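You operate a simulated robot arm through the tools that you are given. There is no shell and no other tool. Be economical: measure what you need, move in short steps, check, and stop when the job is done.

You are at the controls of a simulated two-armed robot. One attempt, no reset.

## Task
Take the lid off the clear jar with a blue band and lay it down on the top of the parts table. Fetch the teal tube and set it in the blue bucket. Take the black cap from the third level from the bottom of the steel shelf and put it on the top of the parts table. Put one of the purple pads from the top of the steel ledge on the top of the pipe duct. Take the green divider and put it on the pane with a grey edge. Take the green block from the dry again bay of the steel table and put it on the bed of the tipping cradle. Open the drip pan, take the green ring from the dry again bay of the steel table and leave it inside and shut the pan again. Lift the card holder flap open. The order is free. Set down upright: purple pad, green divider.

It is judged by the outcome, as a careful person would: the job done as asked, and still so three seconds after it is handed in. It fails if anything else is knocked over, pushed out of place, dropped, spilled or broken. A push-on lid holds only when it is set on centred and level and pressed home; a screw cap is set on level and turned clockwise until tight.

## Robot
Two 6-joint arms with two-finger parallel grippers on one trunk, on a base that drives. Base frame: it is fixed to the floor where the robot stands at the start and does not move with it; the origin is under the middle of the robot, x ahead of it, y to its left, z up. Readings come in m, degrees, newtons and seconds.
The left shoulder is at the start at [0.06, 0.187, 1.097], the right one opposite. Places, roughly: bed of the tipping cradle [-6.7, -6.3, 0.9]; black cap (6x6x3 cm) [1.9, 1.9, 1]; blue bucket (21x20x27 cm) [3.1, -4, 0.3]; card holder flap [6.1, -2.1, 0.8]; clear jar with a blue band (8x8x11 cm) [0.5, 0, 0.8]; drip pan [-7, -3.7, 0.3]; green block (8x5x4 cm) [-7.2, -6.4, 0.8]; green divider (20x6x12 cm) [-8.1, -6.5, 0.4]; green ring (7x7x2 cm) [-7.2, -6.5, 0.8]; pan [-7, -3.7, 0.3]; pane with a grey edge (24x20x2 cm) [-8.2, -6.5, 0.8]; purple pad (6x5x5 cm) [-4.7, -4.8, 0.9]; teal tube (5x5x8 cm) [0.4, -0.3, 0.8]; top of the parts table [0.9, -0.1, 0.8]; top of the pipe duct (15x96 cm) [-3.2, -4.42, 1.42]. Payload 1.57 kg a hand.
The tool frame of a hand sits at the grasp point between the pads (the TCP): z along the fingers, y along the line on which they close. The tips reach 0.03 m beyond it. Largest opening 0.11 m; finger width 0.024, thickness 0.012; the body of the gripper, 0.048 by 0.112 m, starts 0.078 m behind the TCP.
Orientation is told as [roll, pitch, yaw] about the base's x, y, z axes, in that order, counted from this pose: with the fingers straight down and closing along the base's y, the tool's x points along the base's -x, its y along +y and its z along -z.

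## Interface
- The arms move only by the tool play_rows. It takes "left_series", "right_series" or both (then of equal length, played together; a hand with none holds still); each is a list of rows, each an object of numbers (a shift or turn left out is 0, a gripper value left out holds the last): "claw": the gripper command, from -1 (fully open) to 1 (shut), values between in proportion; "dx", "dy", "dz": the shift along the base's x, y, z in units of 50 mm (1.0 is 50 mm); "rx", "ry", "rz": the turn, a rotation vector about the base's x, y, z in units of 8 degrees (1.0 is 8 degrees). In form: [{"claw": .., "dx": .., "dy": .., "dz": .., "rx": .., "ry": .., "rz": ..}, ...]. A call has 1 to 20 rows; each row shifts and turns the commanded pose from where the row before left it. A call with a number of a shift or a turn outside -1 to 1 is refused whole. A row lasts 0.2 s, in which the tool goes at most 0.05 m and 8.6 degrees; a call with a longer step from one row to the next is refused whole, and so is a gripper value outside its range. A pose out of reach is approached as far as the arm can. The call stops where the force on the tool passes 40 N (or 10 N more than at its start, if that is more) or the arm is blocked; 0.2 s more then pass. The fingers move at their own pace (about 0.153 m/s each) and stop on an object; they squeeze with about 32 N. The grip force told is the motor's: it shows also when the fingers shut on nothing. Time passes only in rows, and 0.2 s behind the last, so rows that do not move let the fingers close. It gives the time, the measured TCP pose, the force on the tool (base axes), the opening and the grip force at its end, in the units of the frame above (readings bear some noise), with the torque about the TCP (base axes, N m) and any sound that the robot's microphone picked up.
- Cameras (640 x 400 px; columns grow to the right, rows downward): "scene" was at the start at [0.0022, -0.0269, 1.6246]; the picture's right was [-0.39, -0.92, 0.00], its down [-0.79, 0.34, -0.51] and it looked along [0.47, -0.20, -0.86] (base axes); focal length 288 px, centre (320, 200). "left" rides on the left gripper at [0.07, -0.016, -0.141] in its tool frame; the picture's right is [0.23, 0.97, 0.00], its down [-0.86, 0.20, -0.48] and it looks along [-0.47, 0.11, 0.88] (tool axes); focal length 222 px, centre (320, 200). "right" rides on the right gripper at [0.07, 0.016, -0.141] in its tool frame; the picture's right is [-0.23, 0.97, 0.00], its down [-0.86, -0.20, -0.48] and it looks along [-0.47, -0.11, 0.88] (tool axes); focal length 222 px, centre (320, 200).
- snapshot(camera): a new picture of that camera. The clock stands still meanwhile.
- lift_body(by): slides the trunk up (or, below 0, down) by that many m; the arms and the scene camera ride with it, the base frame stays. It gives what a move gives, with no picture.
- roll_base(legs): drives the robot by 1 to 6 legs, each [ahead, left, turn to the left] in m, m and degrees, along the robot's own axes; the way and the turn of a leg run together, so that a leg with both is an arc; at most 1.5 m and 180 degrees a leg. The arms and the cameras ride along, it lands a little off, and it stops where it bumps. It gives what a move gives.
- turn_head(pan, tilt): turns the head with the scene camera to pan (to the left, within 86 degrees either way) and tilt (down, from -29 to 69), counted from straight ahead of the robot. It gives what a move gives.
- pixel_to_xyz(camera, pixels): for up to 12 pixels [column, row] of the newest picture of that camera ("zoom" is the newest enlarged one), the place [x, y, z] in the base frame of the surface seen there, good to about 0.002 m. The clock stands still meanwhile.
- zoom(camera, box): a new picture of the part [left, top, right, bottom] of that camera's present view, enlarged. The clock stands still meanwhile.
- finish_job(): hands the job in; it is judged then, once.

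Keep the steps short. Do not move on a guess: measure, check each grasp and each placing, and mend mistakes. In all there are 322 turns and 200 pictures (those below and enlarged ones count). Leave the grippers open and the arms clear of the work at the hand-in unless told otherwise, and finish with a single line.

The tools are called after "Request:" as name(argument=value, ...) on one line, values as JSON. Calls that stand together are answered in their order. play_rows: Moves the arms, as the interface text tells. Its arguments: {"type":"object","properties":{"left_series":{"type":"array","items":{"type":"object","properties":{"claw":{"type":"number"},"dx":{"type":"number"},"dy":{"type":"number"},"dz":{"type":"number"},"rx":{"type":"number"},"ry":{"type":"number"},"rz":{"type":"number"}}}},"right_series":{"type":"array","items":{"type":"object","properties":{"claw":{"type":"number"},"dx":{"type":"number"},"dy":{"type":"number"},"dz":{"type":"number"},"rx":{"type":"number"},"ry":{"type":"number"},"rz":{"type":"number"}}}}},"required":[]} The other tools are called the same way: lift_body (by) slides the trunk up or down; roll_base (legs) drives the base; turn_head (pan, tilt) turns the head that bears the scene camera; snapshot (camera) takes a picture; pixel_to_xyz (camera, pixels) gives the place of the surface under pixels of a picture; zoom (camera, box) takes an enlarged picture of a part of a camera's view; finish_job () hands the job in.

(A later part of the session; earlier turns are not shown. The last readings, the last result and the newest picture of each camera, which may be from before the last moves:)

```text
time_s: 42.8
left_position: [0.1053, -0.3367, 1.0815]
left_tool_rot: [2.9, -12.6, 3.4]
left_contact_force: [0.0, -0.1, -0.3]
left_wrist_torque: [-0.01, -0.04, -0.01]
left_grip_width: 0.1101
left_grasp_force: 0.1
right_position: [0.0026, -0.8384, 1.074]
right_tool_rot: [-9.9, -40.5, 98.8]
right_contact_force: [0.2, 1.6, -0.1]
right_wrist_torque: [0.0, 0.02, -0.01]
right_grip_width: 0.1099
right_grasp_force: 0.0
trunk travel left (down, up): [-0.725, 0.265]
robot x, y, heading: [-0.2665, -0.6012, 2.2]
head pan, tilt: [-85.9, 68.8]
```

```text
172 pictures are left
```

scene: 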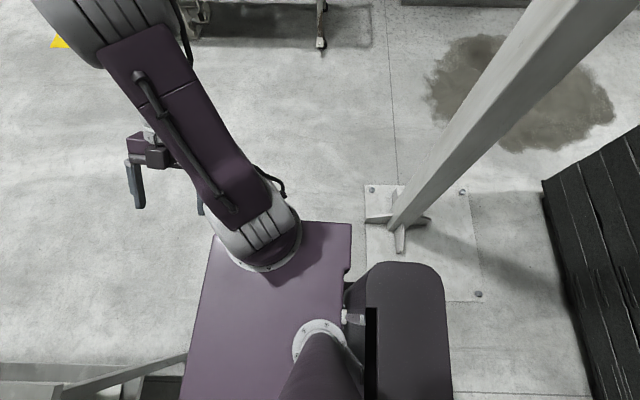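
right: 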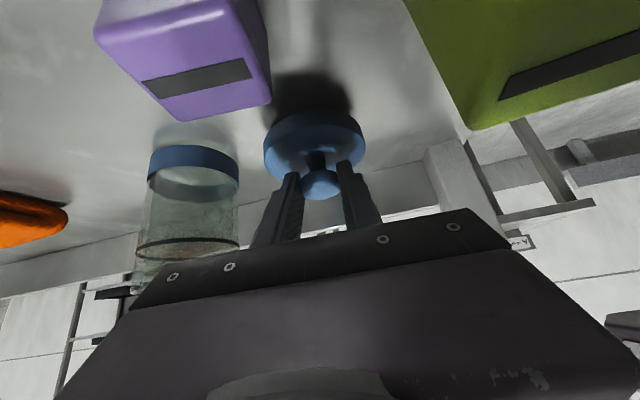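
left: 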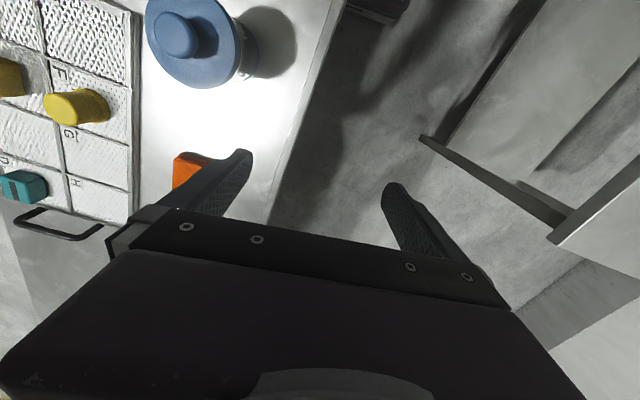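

The arms merely got jolted; the robot is level. Measure the robot's rear corner, the plate and table leg before moving on.

Request:
pixel_to_xyz(camera="scene", pixels=[[440, 275], [450, 390], [345, 225], [215, 240], [366, 220], [398, 248], [366, 190], [480, 295], [400, 190], [90, 385], [180, 360]])

```text
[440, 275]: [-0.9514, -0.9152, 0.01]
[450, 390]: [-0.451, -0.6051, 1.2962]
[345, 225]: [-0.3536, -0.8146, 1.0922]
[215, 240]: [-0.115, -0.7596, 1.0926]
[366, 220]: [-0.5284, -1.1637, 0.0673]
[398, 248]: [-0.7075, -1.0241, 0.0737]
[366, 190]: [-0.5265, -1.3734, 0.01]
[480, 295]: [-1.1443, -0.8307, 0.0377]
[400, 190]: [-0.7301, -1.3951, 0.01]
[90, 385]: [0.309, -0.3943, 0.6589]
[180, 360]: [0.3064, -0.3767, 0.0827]
```

Clear: ahead 0.22, right 0.45, then diagonally ahead along the table, and round.

Request:
roll_base(legs=[[0.2, 0, -2.2], [0.02, -0.45, 0], [1.0, -0.3, 0], [1.3, 0, 0], [0.2, 1.0, 0]])

Request:
turn_head(pan=70, tilt=25)

Request:
snapshot(camera="scene")

```text
time_s: 62.7
left_position: [2.8318, -0.0952, 1.0821]
left_tool_rot: [3.0, -12.7, 1.4]
left_contact_force: [0.1, 0.4, 0.2]
left_wrist_torque: [0.07, 0.03, -0.02]
left_grip_width: 0.1099
left_grasp_force: 0.0
right_position: [2.7146, -0.5935, 1.0726]
right_tool_rot: [-10.0, -40.6, 97.0]
right_contact_force: [-1.0, -0.1, 0.6]
right_wrist_torque: [-0.02, 0.01, 0.01]
right_grip_width: 0.1099
right_grasp_force: 0.1
trunk travel left (down, up): [-0.725, 0.265]
robot x, y, heading: [2.4529, -0.3509, 0.1]
head pan, tilt: [-85.9, 68.8]
```

```text
time_s: 65.1
left_position: [2.8337, -0.0964, 1.0828]
left_tool_rot: [3.0, -12.7, 1.4]
left_contact_force: [-0.3, -0.9, -0.9]
left_wrist_torque: [0.0, 0.0, 0.01]
left_grip_width: 0.11
left_grasp_force: 0.0
right_position: [2.7147, -0.5928, 1.0733]
right_tool_rot: [-10.0, -40.6, 96.9]
right_contact_force: [0.2, 0.2, -1.3]
right_wrist_torque: [0.02, 0.0, 0.03]
right_grip_width: 0.11
right_grasp_force: 0.1
trunk travel left (down, up): [-0.725, 0.265]
robot x, y, heading: [2.4493, -0.3518, 0.5]
head pan, tilt: [70.0, 25.0]
```

```text
171 pictures are left
```

scene: 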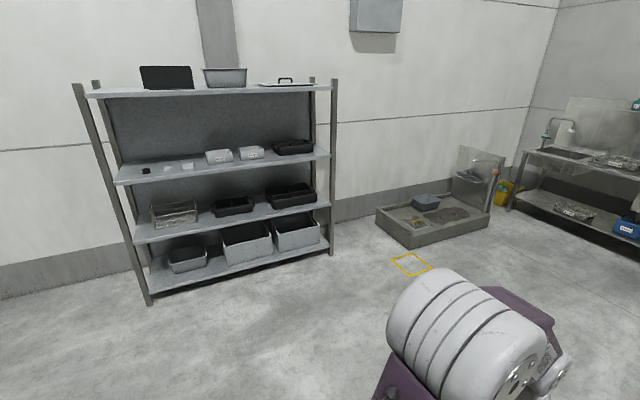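

I see the black cap at (146,170) on level 3. Measure cap and shelf.

Request:
zoom(camera="scene", box=[90, 130, 250, 230])

Request:
pixel_to_xyz(camera="scene", pixels=[[146, 170], [167, 170], [187, 166], [120, 185], [130, 170], [117, 90], [115, 135], [140, 160]])

```text
4.00 times, centred on (170, 180) of scene
```

zoom: 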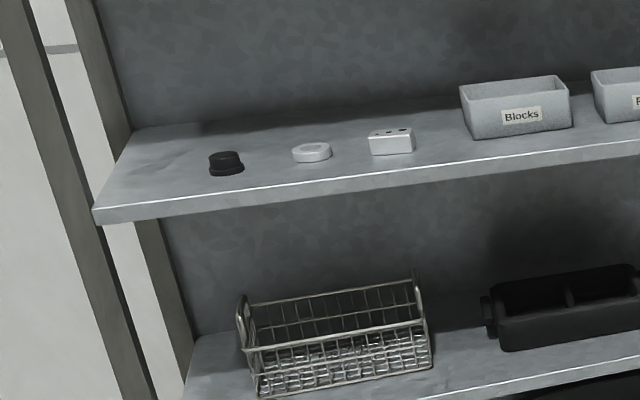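

```text
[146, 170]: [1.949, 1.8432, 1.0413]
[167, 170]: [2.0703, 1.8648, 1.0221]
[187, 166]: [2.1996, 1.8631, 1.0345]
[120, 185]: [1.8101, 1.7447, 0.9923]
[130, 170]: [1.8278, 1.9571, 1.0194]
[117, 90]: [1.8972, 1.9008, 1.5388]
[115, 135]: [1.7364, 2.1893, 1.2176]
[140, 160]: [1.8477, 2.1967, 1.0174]
```

The cap is near (1.947,1.85) on a surface at z 1.019. I'll use the left hand pitched ~45° forward. Straighten both hands first: pitch the left, unwind the right.

Request:
play_rows(left_series=[{"ry": -1, "rx": -0.1}, {"ry": -1, "rx": -0.1}, {"ry": -1, "rx": -0.1}, {"ry": -1, "rx": -0.1}, {}, {}, {}, {}, {}, {}, {}, {}, {}, {}], right_series=[{"rz": -1}, {"rz": -1}, {"rz": -1}, {"rz": -1}, {"rz": -1}, {"rz": -1}, {"rz": -1}, {"rz": -1}, {"rz": -1}, {"rz": -1}, {"rz": -1}, {"rz": -1}, {"rx": 0.8, "rz": 0.6}, {}])

Request:
roll_base(legs=[[0, 0.9, 0], [-0.15, 0, 0], [0, 0, 89.5]])

```text
time_s: 68.1
left_position: [2.8593, -0.0916, 1.0929]
left_tool_rot: [-3.0, -40.1, 3.5]
left_contact_force: [0.0, 0.1, -1.0]
left_wrist_torque: [-0.01, 0.02, -0.02]
left_grip_width: 0.1103
left_grasp_force: 0.0
left hand out of reach, approached as far as the arm can: row 3, 4
right_position: [2.7775, -0.719, 1.1377]
right_tool_rot: [-1.5, -40.6, 0.1]
right_contact_force: [-0.3, -0.2, 0.2]
right_wrist_torque: [0.03, 0.02, 0.01]
right_grip_width: 0.1098
right_grasp_force: 0.1
right hand out of reach, approached as far as the arm can: row 4, 5, 6, 7, 8, 9, 10, 11, 12
trunk travel left (down, up): [-0.725, 0.265]
robot x, y, heading: [2.4477, -0.3465, 0.2]
head pan, tilt: [70.0, 25.0]
```

```text
time_s: 77.6
left_position: [2.0431, 0.9635, 1.0923]
left_tool_rot: [-2.8, -39.9, 93.2]
left_contact_force: [0.1, -0.2, -0.2]
left_wrist_torque: [-0.01, 0.01, -0.02]
left_grip_width: 0.11
left_grasp_force: 0.0
right_position: [2.6716, 0.8781, 1.1366]
right_tool_rot: [-1.4, -40.6, 89.8]
right_contact_force: [0.0, -0.3, -0.5]
right_wrist_torque: [0.0, 0.01, -0.02]
right_grip_width: 0.1102
right_grasp_force: 0.1
trunk travel left (down, up): [-0.725, 0.265]
robot x, y, heading: [2.2955, 0.5508, 89.8]
head pan, tilt: [70.0, 25.0]
```

Drive in towards the shelf, then view.

Request:
roll_base(legs=[[0.66, 0.13, 0]])

Request:
turn_head(pan=15, tilt=35)

Request:
snapshot(camera="left")

Request:
snapshot(camera="scene")

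```text
time_s: 81.3
left_position: [1.9034, 1.6215, 1.0934]
left_tool_rot: [-2.7, -40.0, 94.0]
left_contact_force: [0.2, -0.3, -0.1]
left_wrist_torque: [-0.01, 0.01, -0.05]
left_grip_width: 0.11
left_grasp_force: 0.2
right_position: [2.5326, 1.5472, 1.136]
right_tool_rot: [-1.5, -40.5, 90.6]
right_contact_force: [0.3, -0.6, -0.3]
right_wrist_torque: [-0.01, 0.03, 0.03]
right_grip_width: 0.1099
right_grasp_force: 0.2
trunk travel left (down, up): [-0.725, 0.265]
robot x, y, heading: [2.1613, 1.2168, 90.6]
head pan, tilt: [70.0, 25.0]
```

```text
time_s: 82.6
left_position: [1.9039, 1.6225, 1.093]
left_tool_rot: [-2.9, -39.9, 94.0]
left_contact_force: [0.5, -0.6, -1.2]
left_wrist_torque: [0.02, -0.02, 0.02]
left_grip_width: 0.1101
left_grasp_force: 0.0
right_position: [2.5327, 1.5473, 1.1361]
right_tool_rot: [-1.5, -40.6, 90.6]
right_contact_force: [0.2, 0.6, -0.1]
right_wrist_torque: [-0.02, -0.01, 0.01]
right_grip_width: 0.1097
right_grasp_force: 0.1
trunk travel left (down, up): [-0.725, 0.265]
robot x, y, heading: [2.1647, 1.2157, 90.4]
head pan, tilt: [15.0, 35.0]
```

```text
169 pictures are left
```

left: 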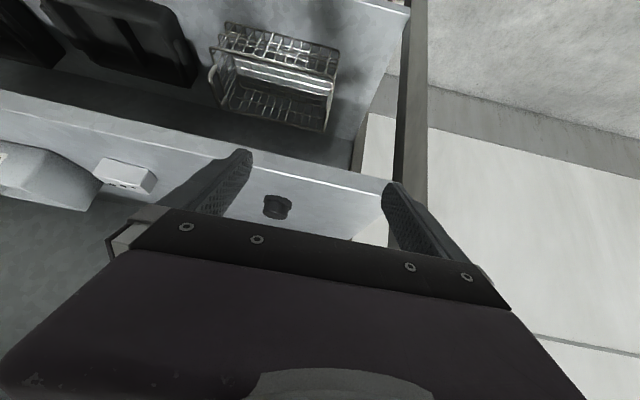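

```text
168 pictures are left
```

scene: 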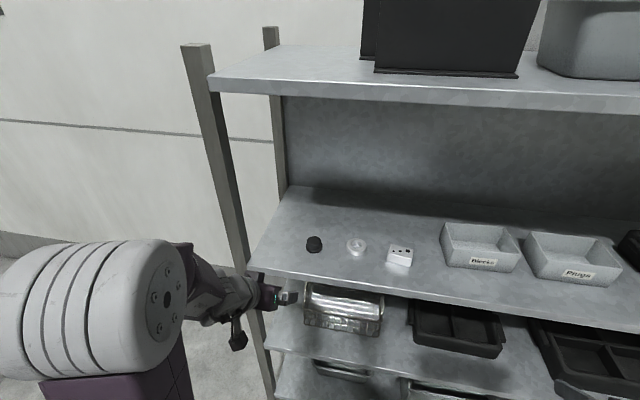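

Request:
zoom(camera="scene", box=[270, 210, 430, 290])

Request:
pixel_to_xyz(camera="scene", pixels=[[314, 239], [314, 247], [307, 244], [321, 243], [314, 255], [250, 268], [356, 243]])

```text
4.00 times, centred on (350, 250) of scene
```

zoom: 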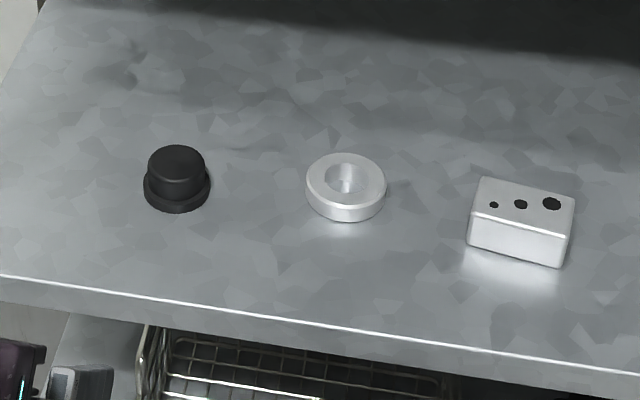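

```text
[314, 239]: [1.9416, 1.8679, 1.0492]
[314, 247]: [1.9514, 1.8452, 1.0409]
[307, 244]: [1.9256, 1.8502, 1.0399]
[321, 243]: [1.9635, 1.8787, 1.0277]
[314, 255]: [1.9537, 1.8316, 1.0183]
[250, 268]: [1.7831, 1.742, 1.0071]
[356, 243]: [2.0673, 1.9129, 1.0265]
```

Cap centre ≈(1.945,1.867), top 1.049. Level the hand's small roll and move to a pre-grasp point above and in front.

Request:
play_rows(left_series=[{"dz": 0.8, "ry": 0.27, "rz": -0.22}, {"dx": 0.27, "dy": 0.88, "dz": 0.3}, {"dx": 0.27, "dy": 0.88, "dz": 0.3}, {"dx": 0.28, "dy": 0.88, "dz": 0.27}, {}])

Request:
snapshot(camera="left")

```text
time_s: 83.8
left_position: [1.9451, 1.7523, 1.1777]
left_tool_rot: [0.0, -40.1, 90.4]
left_contact_force: [0.7, -1.0, -0.9]
left_wrist_torque: [-0.01, -0.03, -0.01]
left_grip_width: 0.1099
left_grasp_force: 0.0
right_position: [2.5328, 1.5452, 1.1367]
right_tool_rot: [-1.4, -40.6, 90.6]
right_contact_force: [0.0, -0.2, 0.7]
right_wrist_torque: [0.05, 0.01, -0.01]
right_grip_width: 0.1099
right_grasp_force: 0.1
trunk travel left (down, up): [-0.725, 0.265]
robot x, y, heading: [2.1598, 1.2174, 91.0]
head pan, tilt: [15.0, 35.0]
```

```text
166 pictures are left
```

left: 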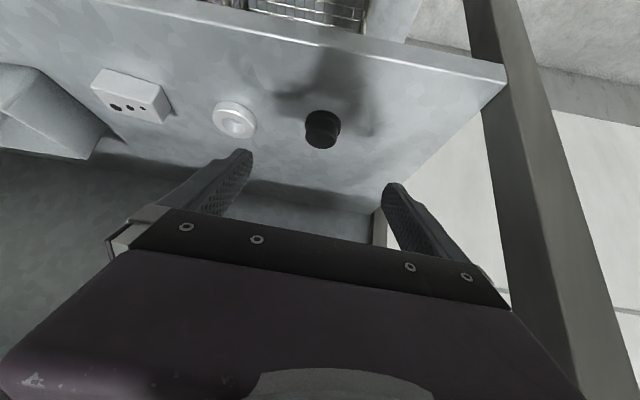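

Centred. Advance along the tool axis and close.

Request:
play_rows(left_series=[{"claw": -0.8, "dy": 0.6, "dz": -0.7}, {"dy": 0.6, "dz": -0.7}, {"dy": 0.6, "dz": -0.7}, {"dy": 0.26, "dz": -0.3}, {}])

Request:
snapshot(camera="left")

```text
time_s: 85.0
left_position: [1.9439, 1.8565, 1.0568]
left_tool_rot: [0.0, -40.0, 90.5]
left_contact_force: [0.1, 0.8, 0.1]
left_wrist_torque: [-0.03, -0.03, 0.05]
left_grip_width: 0.0989
left_grasp_force: 0.1
right_position: [2.5322, 1.5454, 1.1357]
right_tool_rot: [-1.5, -40.6, 90.6]
right_contact_force: [-0.2, -0.1, 0.5]
right_wrist_torque: [-0.01, 0.0, 0.0]
right_grip_width: 0.1098
right_grasp_force: 0.1
trunk travel left (down, up): [-0.725, 0.265]
robot x, y, heading: [2.1612, 1.2166, 90.8]
head pan, tilt: [15.0, 35.0]
```

```text
165 pictures are left
```

left: 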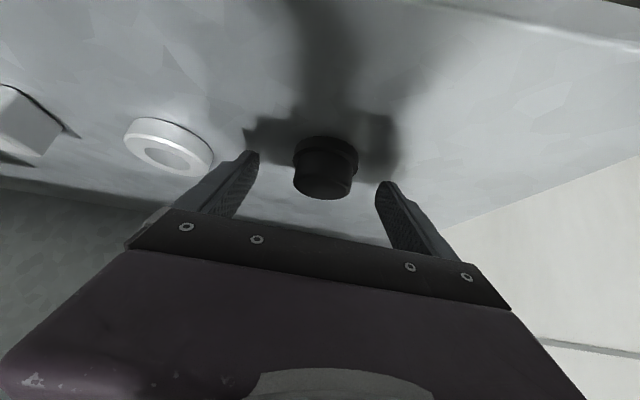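

Request:
play_rows(left_series=[{"claw": 1}, {}, {}, {"dz": 0.4}, {"dz": 0.6}, {}])

Request:
snapshot(camera="left")

```text
time_s: 86.4
left_position: [1.9445, 1.8595, 1.1054]
left_tool_rot: [0.1, -40.0, 90.5]
left_contact_force: [-0.9, 0.9, -1.1]
left_wrist_torque: [-0.02, 0.0, -0.01]
left_grip_width: 0.0503
left_grasp_force: 31.7
right_position: [2.5312, 1.5477, 1.135]
right_tool_rot: [-1.4, -40.6, 90.7]
right_contact_force: [-0.3, 0.4, 0.5]
right_wrist_torque: [0.0, -0.02, 0.01]
right_grip_width: 0.1102
right_grasp_force: 0.1
trunk travel left (down, up): [-0.725, 0.265]
robot x, y, heading: [2.1619, 1.2167, 90.9]
head pan, tilt: [15.0, 35.0]
```

```text
164 pictures are left
```

left: 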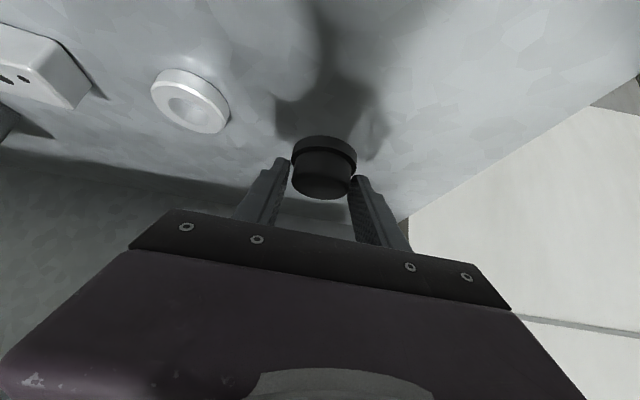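

Cap held (0.050 m). Retract it from the shelf, then drive back and around to the parts table's right side.

Request:
play_rows(left_series=[{"dz": 0.6}, {"dy": -0.9}, {"dy": -0.9}, {"dy": -0.9}, {"dy": -0.9}, {"dy": -0.9}, {}])

Request:
roll_base(legs=[[-0.9, -0.15, 0], [-1.3, 0, -0.8]])

Request:
turn_head(pan=60, tilt=35)

Request:
snapshot(camera="scene")

```text
time_s: 88.0
left_position: [1.9467, 1.6326, 1.138]
left_tool_rot: [0.1, -40.0, 90.3]
left_contact_force: [0.2, -0.6, -0.7]
left_wrist_torque: [0.01, -0.03, -0.02]
left_grip_width: 0.0502
left_grasp_force: 31.5
right_position: [2.5317, 1.5479, 1.1363]
right_tool_rot: [-1.5, -40.5, 90.6]
right_contact_force: [1.0, -0.6, -0.2]
right_wrist_torque: [-0.01, 0.02, -0.01]
right_grip_width: 0.1101
right_grasp_force: 0.1
trunk travel left (down, up): [-0.725, 0.265]
robot x, y, heading: [2.1639, 1.2193, 90.8]
head pan, tilt: [15.0, 35.0]
```

```text
time_s: 98.9
left_position: [2.1271, -0.5648, 1.1365]
left_tool_rot: [0.0, -40.1, 89.6]
left_contact_force: [0.5, -0.1, -0.9]
left_wrist_torque: [-0.02, 0.0, -0.03]
left_grip_width: 0.0504
left_grasp_force: 32.5
right_position: [2.7108, -0.6581, 1.1354]
right_tool_rot: [-1.5, -40.6, 89.8]
right_contact_force: [-1.3, 0.1, -0.2]
right_wrist_torque: [0.01, -0.02, 0.02]
right_grip_width: 0.1098
right_grasp_force: 0.1
trunk travel left (down, up): [-0.725, 0.265]
robot x, y, heading: [2.3376, -0.984, 89.8]
head pan, tilt: [15.0, 35.0]
```

```text
time_s: 100.0
left_position: [2.1263, -0.5657, 1.1363]
left_tool_rot: [0.0, -40.1, 89.6]
left_contact_force: [-0.8, 0.0, -0.9]
left_wrist_torque: [0.02, -0.01, -0.03]
left_grip_width: 0.0502
left_grasp_force: 32.1
right_position: [2.7125, -0.6592, 1.1367]
right_tool_rot: [-1.5, -40.6, 89.9]
right_contact_force: [0.5, 0.3, -0.3]
right_wrist_torque: [-0.01, -0.02, 0.01]
right_grip_width: 0.1096
right_grasp_force: 0.0
trunk travel left (down, up): [-0.725, 0.265]
robot x, y, heading: [2.3344, -0.9809, 89.8]
head pan, tilt: [60.0, 35.0]
```

```text
163 pictures are left
```

scene: 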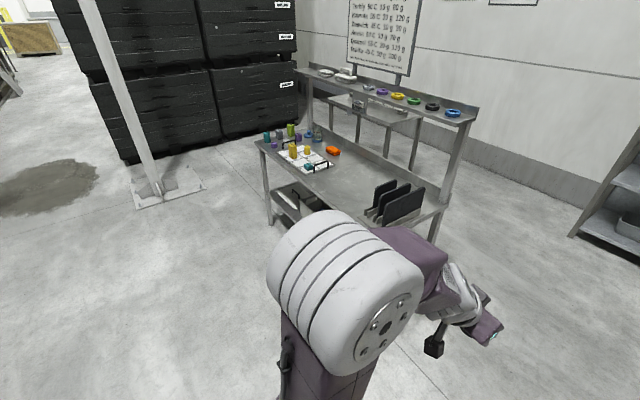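

Request:
pixel_to_xyz(camera="scene", pixels=[[345, 180], [330, 180], [360, 190], [335, 165], [320, 168], [300, 210], [385, 215], [437, 210], [310, 172]])

```text
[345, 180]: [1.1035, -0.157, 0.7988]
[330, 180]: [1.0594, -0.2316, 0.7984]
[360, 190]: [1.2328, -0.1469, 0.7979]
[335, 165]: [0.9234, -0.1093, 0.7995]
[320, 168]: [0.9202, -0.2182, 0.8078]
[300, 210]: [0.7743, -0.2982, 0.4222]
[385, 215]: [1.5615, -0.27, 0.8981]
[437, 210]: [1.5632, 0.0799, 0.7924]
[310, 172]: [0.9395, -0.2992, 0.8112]
```

Free spot near (1.10,-0.25). Drive left 1.02 m and slightly ahead.

Request:
roll_base(legs=[[0, 1.02, 0.2], [0.08, 0, 0]])

Request:
snapshot(camera="left")

```text
time_s: 106.0
left_position: [1.103, -0.4806, 1.1369]
left_tool_rot: [0.0, -40.1, 89.2]
left_contact_force: [1.3, 0.6, -1.2]
left_wrist_torque: [0.03, 0.0, 0.03]
left_grip_width: 0.0501
left_grasp_force: 31.7
right_position: [1.6886, -0.5786, 1.1366]
right_tool_rot: [-1.5, -40.7, 89.3]
right_contact_force: [-0.3, 0.4, 0.7]
right_wrist_torque: [-0.01, -0.01, 0.02]
right_grip_width: 0.1099
right_grasp_force: 0.0
trunk travel left (down, up): [-0.725, 0.265]
robot x, y, heading: [1.3148, -0.9024, 89.6]
head pan, tilt: [60.0, 35.0]
```

```text
162 pictures are left
```

left: 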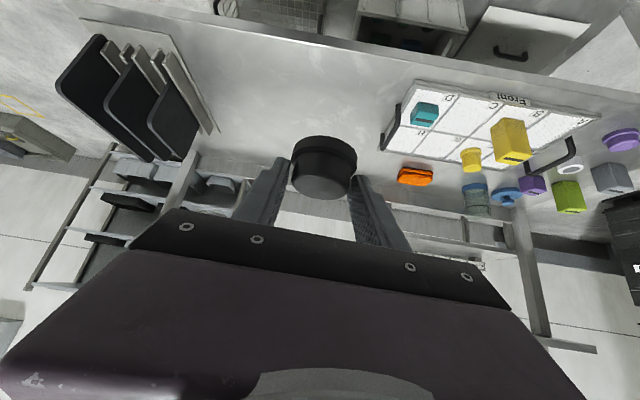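

Clear below. Move in and down to ~15 mm above, then slowly.

Request:
play_rows(left_series=[{"dy": 0.88}, {"dy": 0.88}, {"dy": 0.88}, {"dy": 0.88}, {"dy": 0.88, "dz": -0.2}, {"dz": -0.9}, {"dz": -0.9}, {"dz": -0.9}, {"dz": -0.9}, {"dz": -0.9}, {"dz": -0.8}, {}])

Request:
play_rows(left_series=[{"dz": -0.1}, {"dz": -0.08}, {"dz": -0.06}, {"dz": -0.04}, {}])

```text
time_s: 108.6
left_position: [1.1056, -0.2579, 0.8842]
left_tool_rot: [-0.7, -39.9, 89.2]
left_contact_force: [0.0, 0.5, 0.2]
left_wrist_torque: [0.0, 0.0, 0.0]
left_grip_width: 0.0501
left_grasp_force: 32.1
left hand out of reach, approached as far as the arm can: row 8, 9
right_position: [1.6886, -0.5763, 1.1361]
right_tool_rot: [-1.5, -40.6, 89.3]
right_contact_force: [0.3, 0.6, -0.2]
right_wrist_torque: [0.04, 0.0, -0.04]
right_grip_width: 0.1099
right_grasp_force: 0.0
trunk travel left (down, up): [-0.725, 0.265]
robot x, y, heading: [1.3111, -0.9001, 89.6]
head pan, tilt: [60.0, 35.0]
```

```text
time_s: 109.8
left_position: [1.1029, -0.2562, 0.8721]
left_tool_rot: [-0.5, -39.9, 89.3]
left_contact_force: [-0.3, 0.2, -1.2]
left_wrist_torque: [-0.04, -0.03, 0.01]
left_grip_width: 0.0501
left_grasp_force: 31.7
left hand out of reach, approached as far as the arm can: row 3
right_position: [1.689, -0.5779, 1.1376]
right_tool_rot: [-1.4, -40.7, 89.4]
right_contact_force: [0.6, -0.1, -0.6]
right_wrist_torque: [-0.04, -0.01, -0.01]
right_grip_width: 0.1099
right_grasp_force: 0.1
trunk travel left (down, up): [-0.725, 0.265]
robot x, y, heading: [1.3121, -0.9021, 89.8]
head pan, tilt: [60.0, 35.0]
```

Near the reach limit, so I'll lower with the trunk instead: 28 mm down.

Request:
lift_body(by=-0.028)

Request:
snapshot(camera="left")

```text
time_s: 110.5
left_position: [1.1029, -0.2551, 0.8434]
left_tool_rot: [-0.5, -39.8, 89.3]
left_contact_force: [0.4, -0.8, -0.4]
left_wrist_torque: [-0.05, 0.03, 0.02]
left_grip_width: 0.0503
left_grasp_force: 31.8
right_position: [1.6892, -0.5776, 1.1083]
right_tool_rot: [-1.5, -40.7, 89.4]
right_contact_force: [-0.8, 0.3, 0.4]
right_wrist_torque: [-0.01, 0.0, -0.02]
right_grip_width: 0.1101
right_grasp_force: 0.0
trunk travel left (down, up): [-0.697, 0.293]
robot x, y, heading: [1.3144, -0.902, 89.4]
head pan, tilt: [60.0, 35.0]
```

```text
161 pictures are left
```

left: 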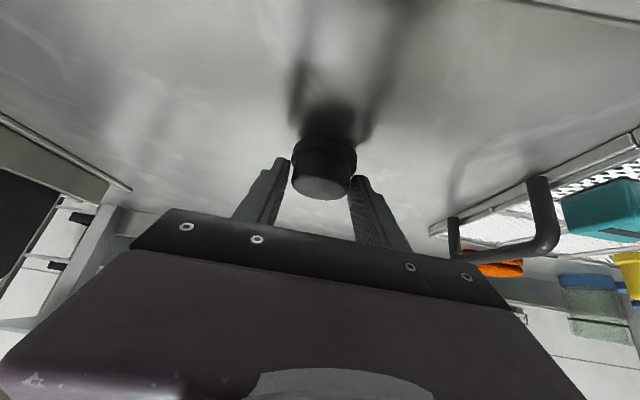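

Request:
lift_body(by=-0.006)

```text
time_s: 111.1
left_position: [1.1035, -0.2566, 0.8384]
left_tool_rot: [-0.6, -39.8, 89.2]
left_contact_force: [0.2, 0.0, -0.6]
left_wrist_torque: [0.0, -0.03, -0.03]
left_grip_width: 0.0502
left_grasp_force: 31.6
right_position: [1.6882, -0.5768, 1.1032]
right_tool_rot: [-1.6, -40.7, 89.4]
right_contact_force: [0.9, 0.8, 0.0]
right_wrist_torque: [-0.01, 0.01, 0.0]
right_grip_width: 0.1101
right_grasp_force: 0.0
trunk travel left (down, up): [-0.691, 0.299]
robot x, y, heading: [1.3099, -0.9014, 89.5]
head pan, tilt: [60.0, 35.0]
```

Practically touching; 2 mm more, then release (partly) and back off.

Request:
lift_body(by=-0.002)

Request:
play_rows(left_series=[{"claw": -0.4}, {}, {}, {"dy": -0.3, "dz": 0.36}, {"dy": -0.6, "dz": 0.7}, {"dy": -0.6, "dz": 0.7}, {"dy": -0.6, "dz": 0.7}, {"dy": -0.6, "dz": 0.7}, {}])

Request:
zoom(camera="left", box=[160, 0, 480, 200])

```text
time_s: 111.6
left_position: [1.1028, -0.2551, 0.8361]
left_tool_rot: [-0.6, -39.8, 89.2]
left_contact_force: [0.4, 0.0, -0.2]
left_wrist_torque: [0.02, 0.01, -0.01]
left_grip_width: 0.05
left_grasp_force: 32.3
right_position: [1.6899, -0.5778, 1.0997]
right_tool_rot: [-1.6, -40.6, 89.4]
right_contact_force: [0.1, -0.1, -0.7]
right_wrist_torque: [-0.01, 0.02, 0.03]
right_grip_width: 0.11
right_grasp_force: 0.1
trunk travel left (down, up): [-0.689, 0.301]
robot x, y, heading: [1.3093, -0.899, 89.5]
head pan, tilt: [60.0, 35.0]
```

```text
time_s: 113.6
left_position: [1.1009, -0.3892, 0.9945]
left_tool_rot: [-0.6, -39.7, 89.2]
left_contact_force: [0.2, 0.0, -0.1]
left_wrist_torque: [0.01, 0.02, 0.01]
left_grip_width: 0.0771
left_grasp_force: 0.1
left hand out of reach, approached as far as the arm can: row 6
right_position: [1.6885, -0.5772, 1.1007]
right_tool_rot: [-1.5, -40.7, 89.3]
right_contact_force: [0.0, -0.5, 0.3]
right_wrist_torque: [-0.01, 0.0, 0.0]
right_grip_width: 0.1101
right_grasp_force: 0.0
trunk travel left (down, up): [-0.689, 0.301]
robot x, y, heading: [1.3103, -0.9012, 89.8]
head pan, tilt: [60.0, 35.0]
```

```text
2.00 times, centred on (320, 100) of left
```

zoom: 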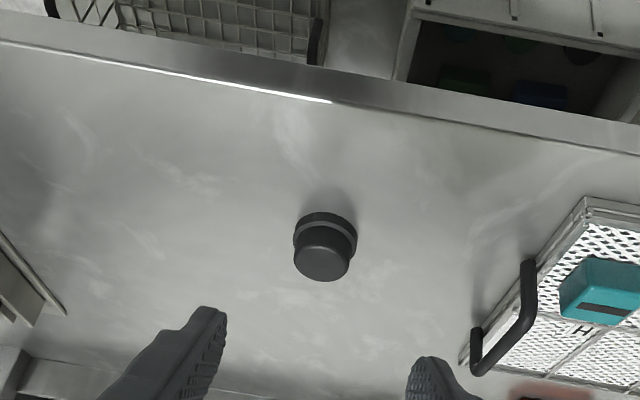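

Cap stands upright on the table. Now the teal tube: point the left hand straight down, lift it, and drive left 0.74 m.

Request:
play_rows(left_series=[{"claw": -1, "rx": -1, "dz": 0.6, "dy": -0.2}, {"rx": -1, "dz": 0.6, "dy": -0.2}, {"rx": -1, "dz": 0.6}, {"rx": -1, "dz": 0.5}, {"rx": -1}, {}])

Request:
roll_base(legs=[[0, 0.74, 0]])

Request:
snapshot(camera="left")

```text
time_s: 115.0
left_position: [1.1312, -0.3907, 1.0424]
left_tool_rot: [-8.3, -21.8, 89.2]
left_contact_force: [0.5, -0.8, -0.4]
left_wrist_torque: [0.03, 0.01, -0.02]
left_grip_width: 0.1099
left_grasp_force: 0.1
left hand out of reach, approached as far as the arm can: row 1, 2, 3, 4
right_position: [1.689, -0.5771, 1.0997]
right_tool_rot: [-1.5, -40.7, 89.5]
right_contact_force: [0.6, -0.5, 0.0]
right_wrist_torque: [0.0, -0.01, 0.03]
right_grip_width: 0.1102
right_grasp_force: 0.0
trunk travel left (down, up): [-0.689, 0.301]
robot x, y, heading: [1.3124, -0.8982, 89.7]
head pan, tilt: [60.0, 35.0]
```

```text
time_s: 119.0
left_position: [0.3933, -0.3833, 1.042]
left_tool_rot: [-8.3, -21.9, 88.9]
left_contact_force: [-0.1, 0.9, 0.5]
left_wrist_torque: [-0.01, -0.01, 0.01]
left_grip_width: 0.1101
left_grasp_force: 0.1
right_position: [0.9487, -0.5707, 1.1011]
right_tool_rot: [-1.5, -40.6, 89.1]
right_contact_force: [-0.2, -0.7, 0.0]
right_wrist_torque: [0.02, -0.02, 0.02]
right_grip_width: 0.1099
right_grasp_force: 0.0
trunk travel left (down, up): [-0.689, 0.301]
robot x, y, heading: [0.5698, -0.892, 89.4]
head pan, tilt: [60.0, 35.0]
```

```text
159 pictures are left
```

left: 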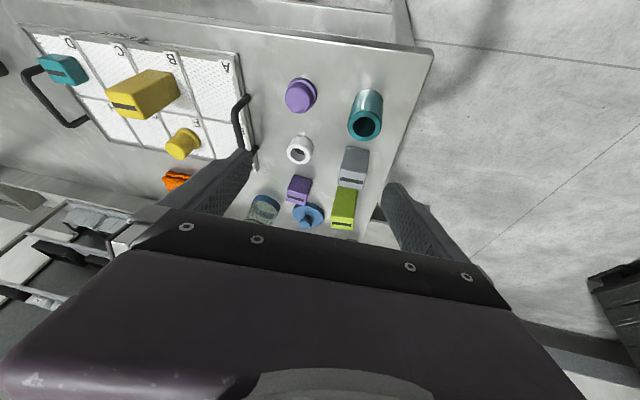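

Request:
play_rows(left_series=[{"ry": 0.96, "rz": 0.39}, {"rx": -0.9}, {"rx": -0.9}, {"rx": -0.9}, {}])

Request:
zoom(camera="left", box=[160, 0, 480, 240])

```text
time_s: 120.2
left_position: [0.393, -0.3831, 1.0417]
left_tool_rot: [-0.4, -0.1, 88.9]
left_contact_force: [-0.9, 0.0, 0.1]
left_wrist_torque: [0.01, 0.03, 0.01]
left_grip_width: 0.11
left_grasp_force: 0.1
right_position: [0.9485, -0.5717, 1.101]
right_tool_rot: [-1.5, -40.6, 89.2]
right_contact_force: [-0.9, -0.7, -0.1]
right_wrist_torque: [-0.01, 0.0, 0.02]
right_grip_width: 0.11
right_grasp_force: 0.1
trunk travel left (down, up): [-0.689, 0.301]
robot x, y, heading: [0.5681, -0.8941, 89.6]
head pan, tilt: [60.0, 35.0]
```

```text
1.67 times, centred on (320, 120) of left
```

zoom: 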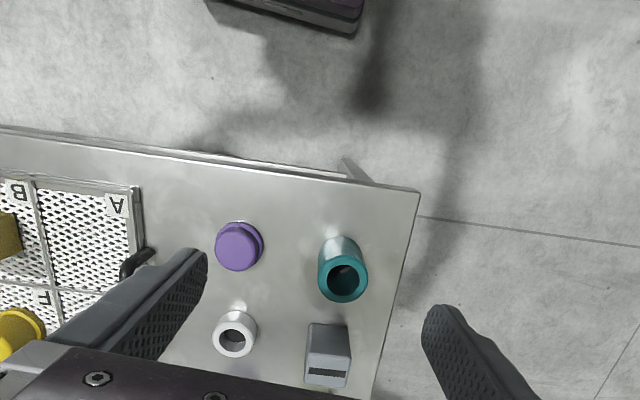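

Pointing down now. Measure the tube's rim and its neighbour (grey block).

Request:
pixel_to_xyz(camera="zoom", pixels=[[323, 280], [365, 280], [343, 298], [343, 258], [340, 240], [328, 345], [310, 330], [345, 330], [343, 280], [240, 240]])

```text
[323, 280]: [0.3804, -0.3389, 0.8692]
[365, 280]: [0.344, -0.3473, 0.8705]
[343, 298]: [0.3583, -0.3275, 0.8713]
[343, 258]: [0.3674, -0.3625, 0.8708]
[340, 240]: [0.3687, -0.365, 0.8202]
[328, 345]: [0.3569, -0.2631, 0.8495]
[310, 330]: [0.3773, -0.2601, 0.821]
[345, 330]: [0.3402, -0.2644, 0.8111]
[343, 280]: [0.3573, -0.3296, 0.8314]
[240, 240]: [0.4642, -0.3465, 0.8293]
```

Tube centre (0.363,-0.345), top 0.871. Go above, then down to TCP z 0.853 and close.

Request:
play_rows(left_series=[{"dx": -0.6, "dy": 0.76}, {"dz": -0.9}, {"dz": -0.9}, {"dz": -0.9}, {"dz": -0.9}, {"dz": -0.16}, {}])

Request:
snapshot(camera="left")

```text
time_s: 121.8
left_position: [0.3629, -0.3463, 0.8536]
left_tool_rot: [-0.3, -0.1, 89.0]
left_contact_force: [-0.8, 0.8, 0.5]
left_wrist_torque: [-0.02, 0.02, 0.02]
left_grip_width: 0.1098
left_grasp_force: 0.1
right_position: [0.9503, -0.571, 1.0993]
right_tool_rot: [-1.5, -40.6, 89.1]
right_contact_force: [-0.7, 0.0, -0.1]
right_wrist_torque: [0.0, 0.02, -0.03]
right_grip_width: 0.1098
right_grasp_force: 0.1
trunk travel left (down, up): [-0.689, 0.301]
robot x, y, heading: [0.5689, -0.8862, 89.5]
head pan, tilt: [60.0, 35.0]
```

```text
157 pictures are left
```

left: 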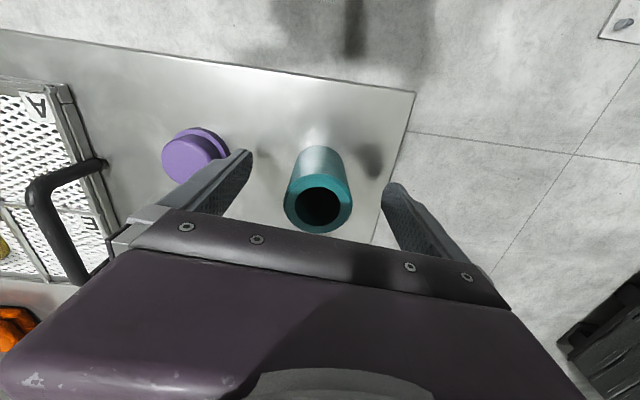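

Request:
play_rows(left_series=[{"claw": 1}, {}, {}, {"dz": 0.4}, {"dz": 0.8}, {"dz": 0.8}, {"dz": 0.8}, {}])

Request:
snapshot(camera="left")

```text
time_s: 123.6
left_position: [0.363, -0.3435, 0.9941]
left_tool_rot: [-0.4, 0.0, 88.9]
left_contact_force: [-0.2, 0.4, -2.3]
left_wrist_torque: [-0.03, 0.02, -0.01]
left_grip_width: 0.0444
left_grasp_force: 32.2
right_position: [0.9505, -0.5714, 1.1008]
right_tool_rot: [-1.4, -40.6, 89.1]
right_contact_force: [-0.5, 0.5, -0.3]
right_wrist_torque: [0.01, 0.03, -0.01]
right_grip_width: 0.1099
right_grasp_force: 0.1
trunk travel left (down, up): [-0.689, 0.301]
robot x, y, heading: [0.5705, -0.8931, 89.3]
head pan, tilt: [60.0, 35.0]
```

```text
156 pictures are left
```

left: 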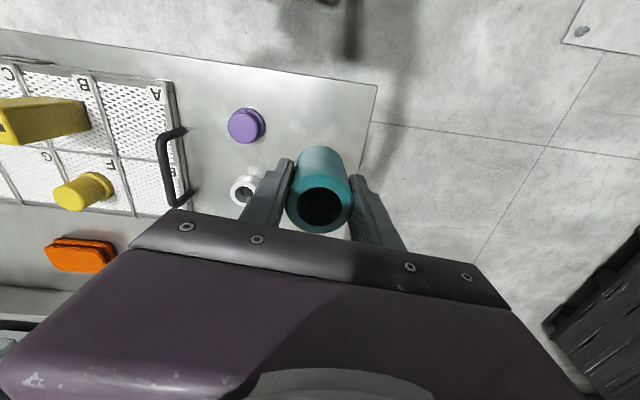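

Tube held (0.044 m). Back off, turn to face +x, and look toward the bucket (3.1,-4).

Request:
roll_base(legs=[[-0.35, 0, 0], [0, 0, -89.5], [1.4, 0, 0]])

Request:
turn_head(pan=-60, tilt=25)

Request:
snapshot(camera="scene")

```text
time_s: 136.2
left_position: [2.4967, -1.0707, 0.9939]
left_tool_rot: [-0.4, -0.1, -1.9]
left_contact_force: [0.8, 0.0, -2.2]
left_wrist_torque: [-0.01, 0.0, 0.01]
left_grip_width: 0.0443
left_grasp_force: 32.0
right_position: [2.2604, -1.6524, 1.1015]
right_tool_rot: [-1.5, -40.6, -1.9]
right_contact_force: [-0.3, -0.8, 0.5]
right_wrist_torque: [-0.01, 0.03, 0.0]
right_grip_width: 0.1099
right_grasp_force: 0.0
trunk travel left (down, up): [-0.689, 0.301]
robot x, y, heading: [1.9501, -1.2696, -1.6]
head pan, tilt: [60.0, 35.0]
```

```text
time_s: 138.2
left_position: [2.4972, -1.0709, 0.9927]
left_tool_rot: [-0.4, 0.0, -2.0]
left_contact_force: [-0.1, -1.2, -2.3]
left_wrist_torque: [0.01, 0.05, -0.01]
left_grip_width: 0.0444
left_grasp_force: 32.0
right_position: [2.2621, -1.6518, 1.1003]
right_tool_rot: [-1.5, -40.6, -1.8]
right_contact_force: [0.0, 0.5, -0.2]
right_wrist_torque: [0.0, -0.02, 0.02]
right_grip_width: 0.1101
right_grasp_force: 0.0
trunk travel left (down, up): [-0.689, 0.301]
robot x, y, heading: [1.9456, -1.2679, -1.4]
head pan, tilt: [-60.0, 25.0]
```

```text
155 pictures are left
```

scene: 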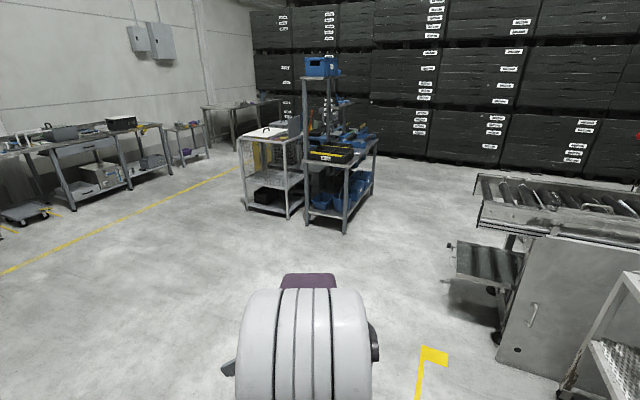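

Request:
zoom(camera="scene", box=[230, 45, 400, 240])

Request:
pixel_to_xyz(camera="scene", pixels=[[322, 67], [325, 200], [345, 200], [360, 180], [345, 232], [305, 212], [288, 217], [247, 205], [375, 140], [320, 155], [372, 190], [335, 190]])

```text
2.05 times, centred on (315, 142) of scene
```

zoom: 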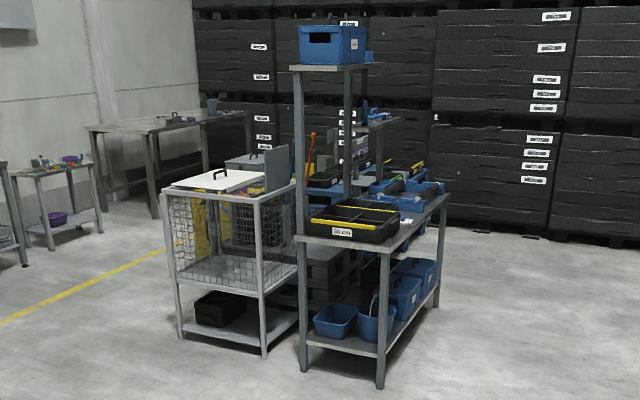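

```text
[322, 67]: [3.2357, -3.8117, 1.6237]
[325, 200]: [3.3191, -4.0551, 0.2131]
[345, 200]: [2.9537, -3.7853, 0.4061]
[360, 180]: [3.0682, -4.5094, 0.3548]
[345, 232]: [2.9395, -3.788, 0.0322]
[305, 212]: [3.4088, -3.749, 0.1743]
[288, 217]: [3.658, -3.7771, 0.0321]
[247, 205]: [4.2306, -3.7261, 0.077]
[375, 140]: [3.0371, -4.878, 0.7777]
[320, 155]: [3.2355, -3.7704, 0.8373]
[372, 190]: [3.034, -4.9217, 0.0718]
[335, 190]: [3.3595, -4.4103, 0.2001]
```

The bucket stands on the bench's low shelf, below the top (z 0.78), near its front edge. I need the conveyor's extents on the right before driving there.

Request:
pixel_to_xyz(camera="scene", pixels=[[480, 205], [455, 275], [505, 345], [550, 375], [480, 178], [432, 350], [450, 250], [400, 200], [420, 300]])

Request:
pixel_to_xyz(camera="zoom", pixels=[[370, 302], [388, 325], [375, 335], [358, 310], [335, 315], [395, 295], [330, 345], [380, 350]])

```text
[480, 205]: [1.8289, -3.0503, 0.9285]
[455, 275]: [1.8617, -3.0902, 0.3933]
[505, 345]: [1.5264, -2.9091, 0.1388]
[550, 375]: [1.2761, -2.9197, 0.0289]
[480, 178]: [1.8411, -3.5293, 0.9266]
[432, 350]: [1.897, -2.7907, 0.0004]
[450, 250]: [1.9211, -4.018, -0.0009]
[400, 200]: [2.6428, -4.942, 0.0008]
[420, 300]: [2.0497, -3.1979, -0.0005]
```

```text
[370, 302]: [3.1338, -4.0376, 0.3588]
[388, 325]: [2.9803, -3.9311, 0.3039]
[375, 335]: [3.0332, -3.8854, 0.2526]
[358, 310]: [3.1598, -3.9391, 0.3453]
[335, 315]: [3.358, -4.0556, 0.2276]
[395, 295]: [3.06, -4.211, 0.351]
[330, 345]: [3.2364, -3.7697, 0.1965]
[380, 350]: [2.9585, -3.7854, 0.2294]
```

The open floor is on the bench's near end (y>-3.78). I'll approach from there, facing -y, with the left hand over the bucket. Drive to about (2.87,-2.8).

Request:
roll_base(legs=[[0.92, 0, 0], [0, 0, -88.5], [1.4, 0, 0]])

Request:
turn_head(pan=8, tilt=45)

Request:
snapshot(camera="scene")

```text
time_s: 153.4
left_position: [3.0577, -3.2547, 0.9934]
left_tool_rot: [-0.4, -0.2, -91.1]
left_contact_force: [-0.2, 0.9, -3.5]
left_wrist_torque: [0.03, -0.01, 0.02]
left_grip_width: 0.0442
left_grasp_force: 31.6
right_position: [2.4707, -3.0264, 1.1003]
right_tool_rot: [-1.5, -40.6, -91.1]
right_contact_force: [0.3, 0.0, 1.0]
right_wrist_torque: [0.02, 0.04, 0.02]
right_grip_width: 0.1102
right_grasp_force: 0.0
trunk travel left (down, up): [-0.689, 0.301]
robot x, y, heading: [2.8502, -2.7061, -91.0]
head pan, tilt: [-60.0, 25.0]
```

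```text
time_s: 154.8
left_position: [3.0567, -3.2562, 0.9944]
left_tool_rot: [-0.4, -0.1, -91.2]
left_contact_force: [0.4, 0.6, -2.3]
left_wrist_torque: [0.04, 0.02, 0.0]
left_grip_width: 0.0443
left_grasp_force: 32.0
right_position: [2.4716, -3.0271, 1.1003]
right_tool_rot: [-1.5, -40.6, -91.1]
right_contact_force: [0.0, 0.1, 0.1]
right_wrist_torque: [-0.03, 0.02, 0.02]
right_grip_width: 0.1099
right_grasp_force: 0.0
trunk travel left (down, up): [-0.689, 0.301]
robot x, y, heading: [2.8508, -2.7066, -90.8]
head pan, tilt: [8.0, 45.0]
```

```text
153 pictures are left
```

scene: 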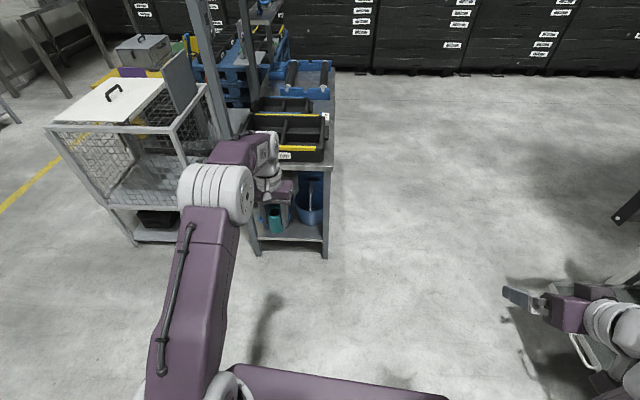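

Lower the trunk 0.6 m so I can see and reach under the bench top.

Request:
lift_body(by=-0.6)

Request:
turn_head(pan=5, tilt=20)

Request:
snapshot(camera="scene")

Request:
snapshot(camera="left")

```text
refused: -0.6 is not a number from -0.4 to 0.4
```

```text
time_s: 155.7
left_position: [3.0571, -3.2565, 0.9935]
left_tool_rot: [-0.5, 0.0, -91.2]
left_contact_force: [0.5, 0.2, -1.5]
left_wrist_torque: [0.01, 0.01, 0.01]
left_grip_width: 0.0441
left_grasp_force: 31.8
right_position: [2.4728, -3.0263, 1.0998]
right_tool_rot: [-1.5, -40.6, -91.1]
right_contact_force: [0.3, 0.7, 0.1]
right_wrist_torque: [0.01, 0.04, 0.02]
right_grip_width: 0.1099
right_grasp_force: 0.0
trunk travel left (down, up): [-0.689, 0.301]
robot x, y, heading: [2.8499, -2.7081, -90.8]
head pan, tilt: [5.0, 20.0]
```

```text
152 pictures are left
```

scene: 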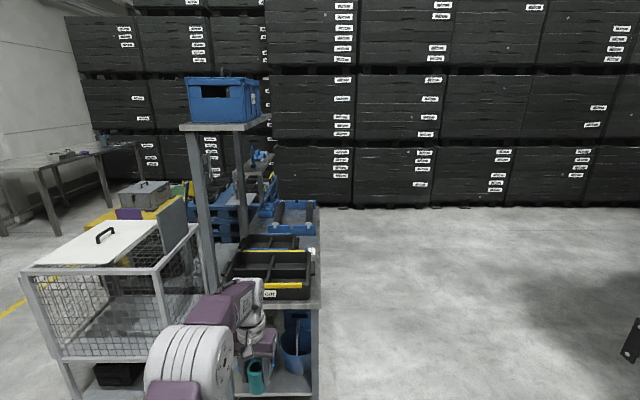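

```text
151 pictures are left
```

left: 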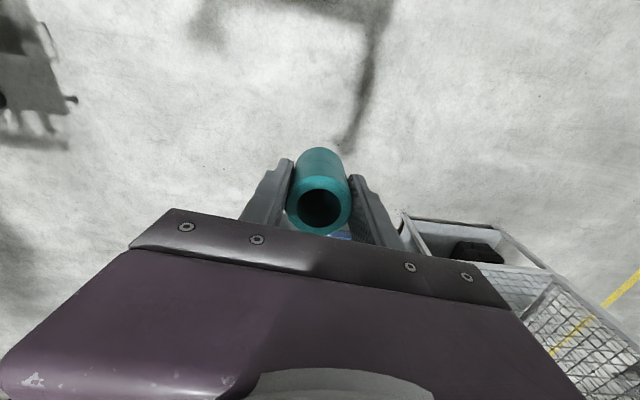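

The lift limit is 0.4 m per call; do it in two.

Request:
lift_body(by=-0.35)

Request:
lift_body(by=-0.2)

Request:
turn_head(pan=2, tilt=22)

Request:
snapshot(camera="scene")

```text
time_s: 159.1
left_position: [3.0555, -3.2549, 0.6425]
left_tool_rot: [-0.3, -0.1, -91.2]
left_contact_force: [1.3, -0.3, -2.0]
left_wrist_torque: [0.02, -0.02, -0.01]
left_grip_width: 0.0442
left_grasp_force: 32.2
right_position: [2.472, -3.0268, 0.7496]
right_tool_rot: [-1.5, -40.6, -91.1]
right_contact_force: [0.7, -0.2, 0.3]
right_wrist_torque: [-0.01, 0.0, 0.04]
right_grip_width: 0.1098
right_grasp_force: 0.1
trunk travel left (down, up): [-0.339, 0.651]
robot x, y, heading: [2.849, -2.7071, -91.0]
head pan, tilt: [5.0, 20.0]
```

```text
time_s: 161.3
left_position: [3.057, -3.2553, 0.4426]
left_tool_rot: [-0.4, -0.1, -91.1]
left_contact_force: [-0.9, 0.0, -1.1]
left_wrist_torque: [-0.01, -0.01, -0.01]
left_grip_width: 0.0444
left_grasp_force: 31.9
right_position: [2.4714, -3.0266, 0.5497]
right_tool_rot: [-1.4, -40.6, -91.0]
right_contact_force: [0.6, -0.4, -0.3]
right_wrist_torque: [0.0, 0.0, 0.04]
right_grip_width: 0.1101
right_grasp_force: 0.1
trunk travel left (down, up): [-0.139, 0.851]
robot x, y, heading: [2.852, -2.7057, -91.0]
head pan, tilt: [5.0, 20.0]
```

```text
time_s: 161.9
left_position: [3.0568, -3.255, 0.4442]
left_tool_rot: [-0.4, -0.1, -91.2]
left_contact_force: [-0.3, -0.2, -1.2]
left_wrist_torque: [0.01, 0.03, 0.0]
left_grip_width: 0.0442
left_grasp_force: 31.9
right_position: [2.4701, -3.0265, 0.5501]
right_tool_rot: [-1.5, -40.6, -91.2]
right_contact_force: [0.0, -0.1, 0.3]
right_wrist_torque: [-0.05, -0.02, -0.01]
right_grip_width: 0.11
right_grasp_force: 0.1
trunk travel left (down, up): [-0.139, 0.851]
robot x, y, heading: [2.8533, -2.7084, -91.0]
head pan, tilt: [2.0, 22.0]
```

```text
150 pictures are left
```

scene: 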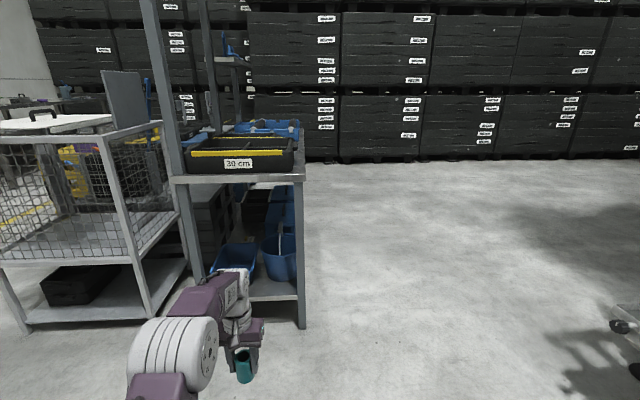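

Request:
zoom(camera="scene", box=[165, 160, 325, 340])

Request:
pixel_to_xyz(camera="zoom", pixels=[[440, 170], [480, 175], [400, 178], [450, 180], [455, 220], [440, 240], [320, 200], [500, 80], [320, 95], [495, 300], [420, 290], [420, 155]])

```text
2.22 times, centred on (245, 250) of scene
```

zoom: 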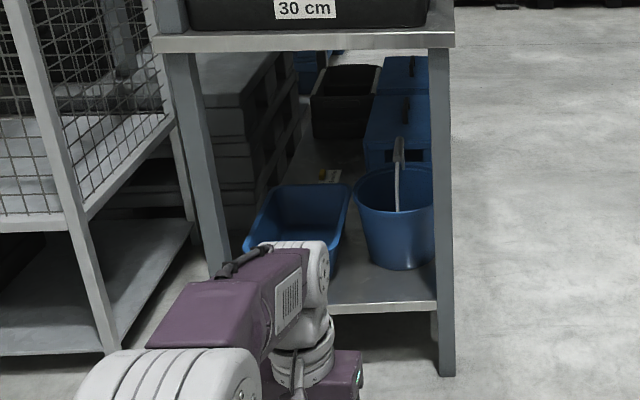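

```text
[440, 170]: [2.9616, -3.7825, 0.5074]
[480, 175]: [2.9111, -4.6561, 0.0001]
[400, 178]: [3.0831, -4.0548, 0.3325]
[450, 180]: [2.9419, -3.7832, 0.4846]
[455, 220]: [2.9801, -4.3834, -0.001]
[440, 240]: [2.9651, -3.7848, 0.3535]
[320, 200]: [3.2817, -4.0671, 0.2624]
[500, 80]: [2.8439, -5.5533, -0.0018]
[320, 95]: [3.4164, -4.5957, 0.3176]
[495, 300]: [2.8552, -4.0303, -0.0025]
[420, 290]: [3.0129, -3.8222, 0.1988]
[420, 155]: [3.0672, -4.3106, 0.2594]
```

Request:
zoom(camera="scene", box=[245, 210, 310, 290])

Request:
pixel_to_xyz(camera="zoom", pixels=[[385, 100], [370, 130], [380, 180], [265, 170], [430, 180], [310, 200], [385, 210], [350, 90], [300, 165], [420, 150]])

```text
5.00 times, centred on (278, 250) of scene
```

zoom: 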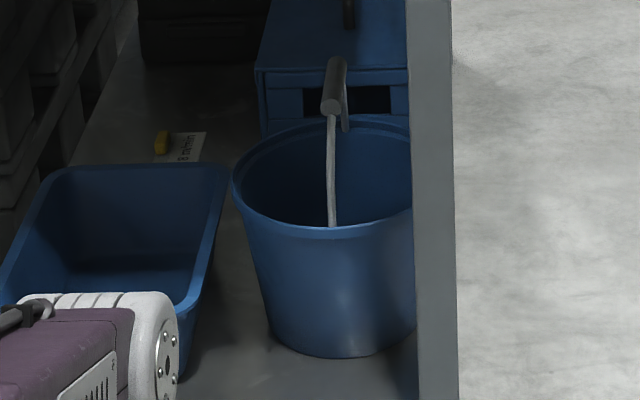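

```text
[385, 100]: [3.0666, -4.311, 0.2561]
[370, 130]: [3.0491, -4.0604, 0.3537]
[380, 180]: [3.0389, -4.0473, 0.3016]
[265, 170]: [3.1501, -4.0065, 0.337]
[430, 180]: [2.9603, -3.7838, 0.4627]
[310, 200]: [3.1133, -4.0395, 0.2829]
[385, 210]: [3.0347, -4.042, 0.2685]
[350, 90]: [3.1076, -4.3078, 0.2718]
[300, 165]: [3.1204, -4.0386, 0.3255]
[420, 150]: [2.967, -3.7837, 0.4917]
```

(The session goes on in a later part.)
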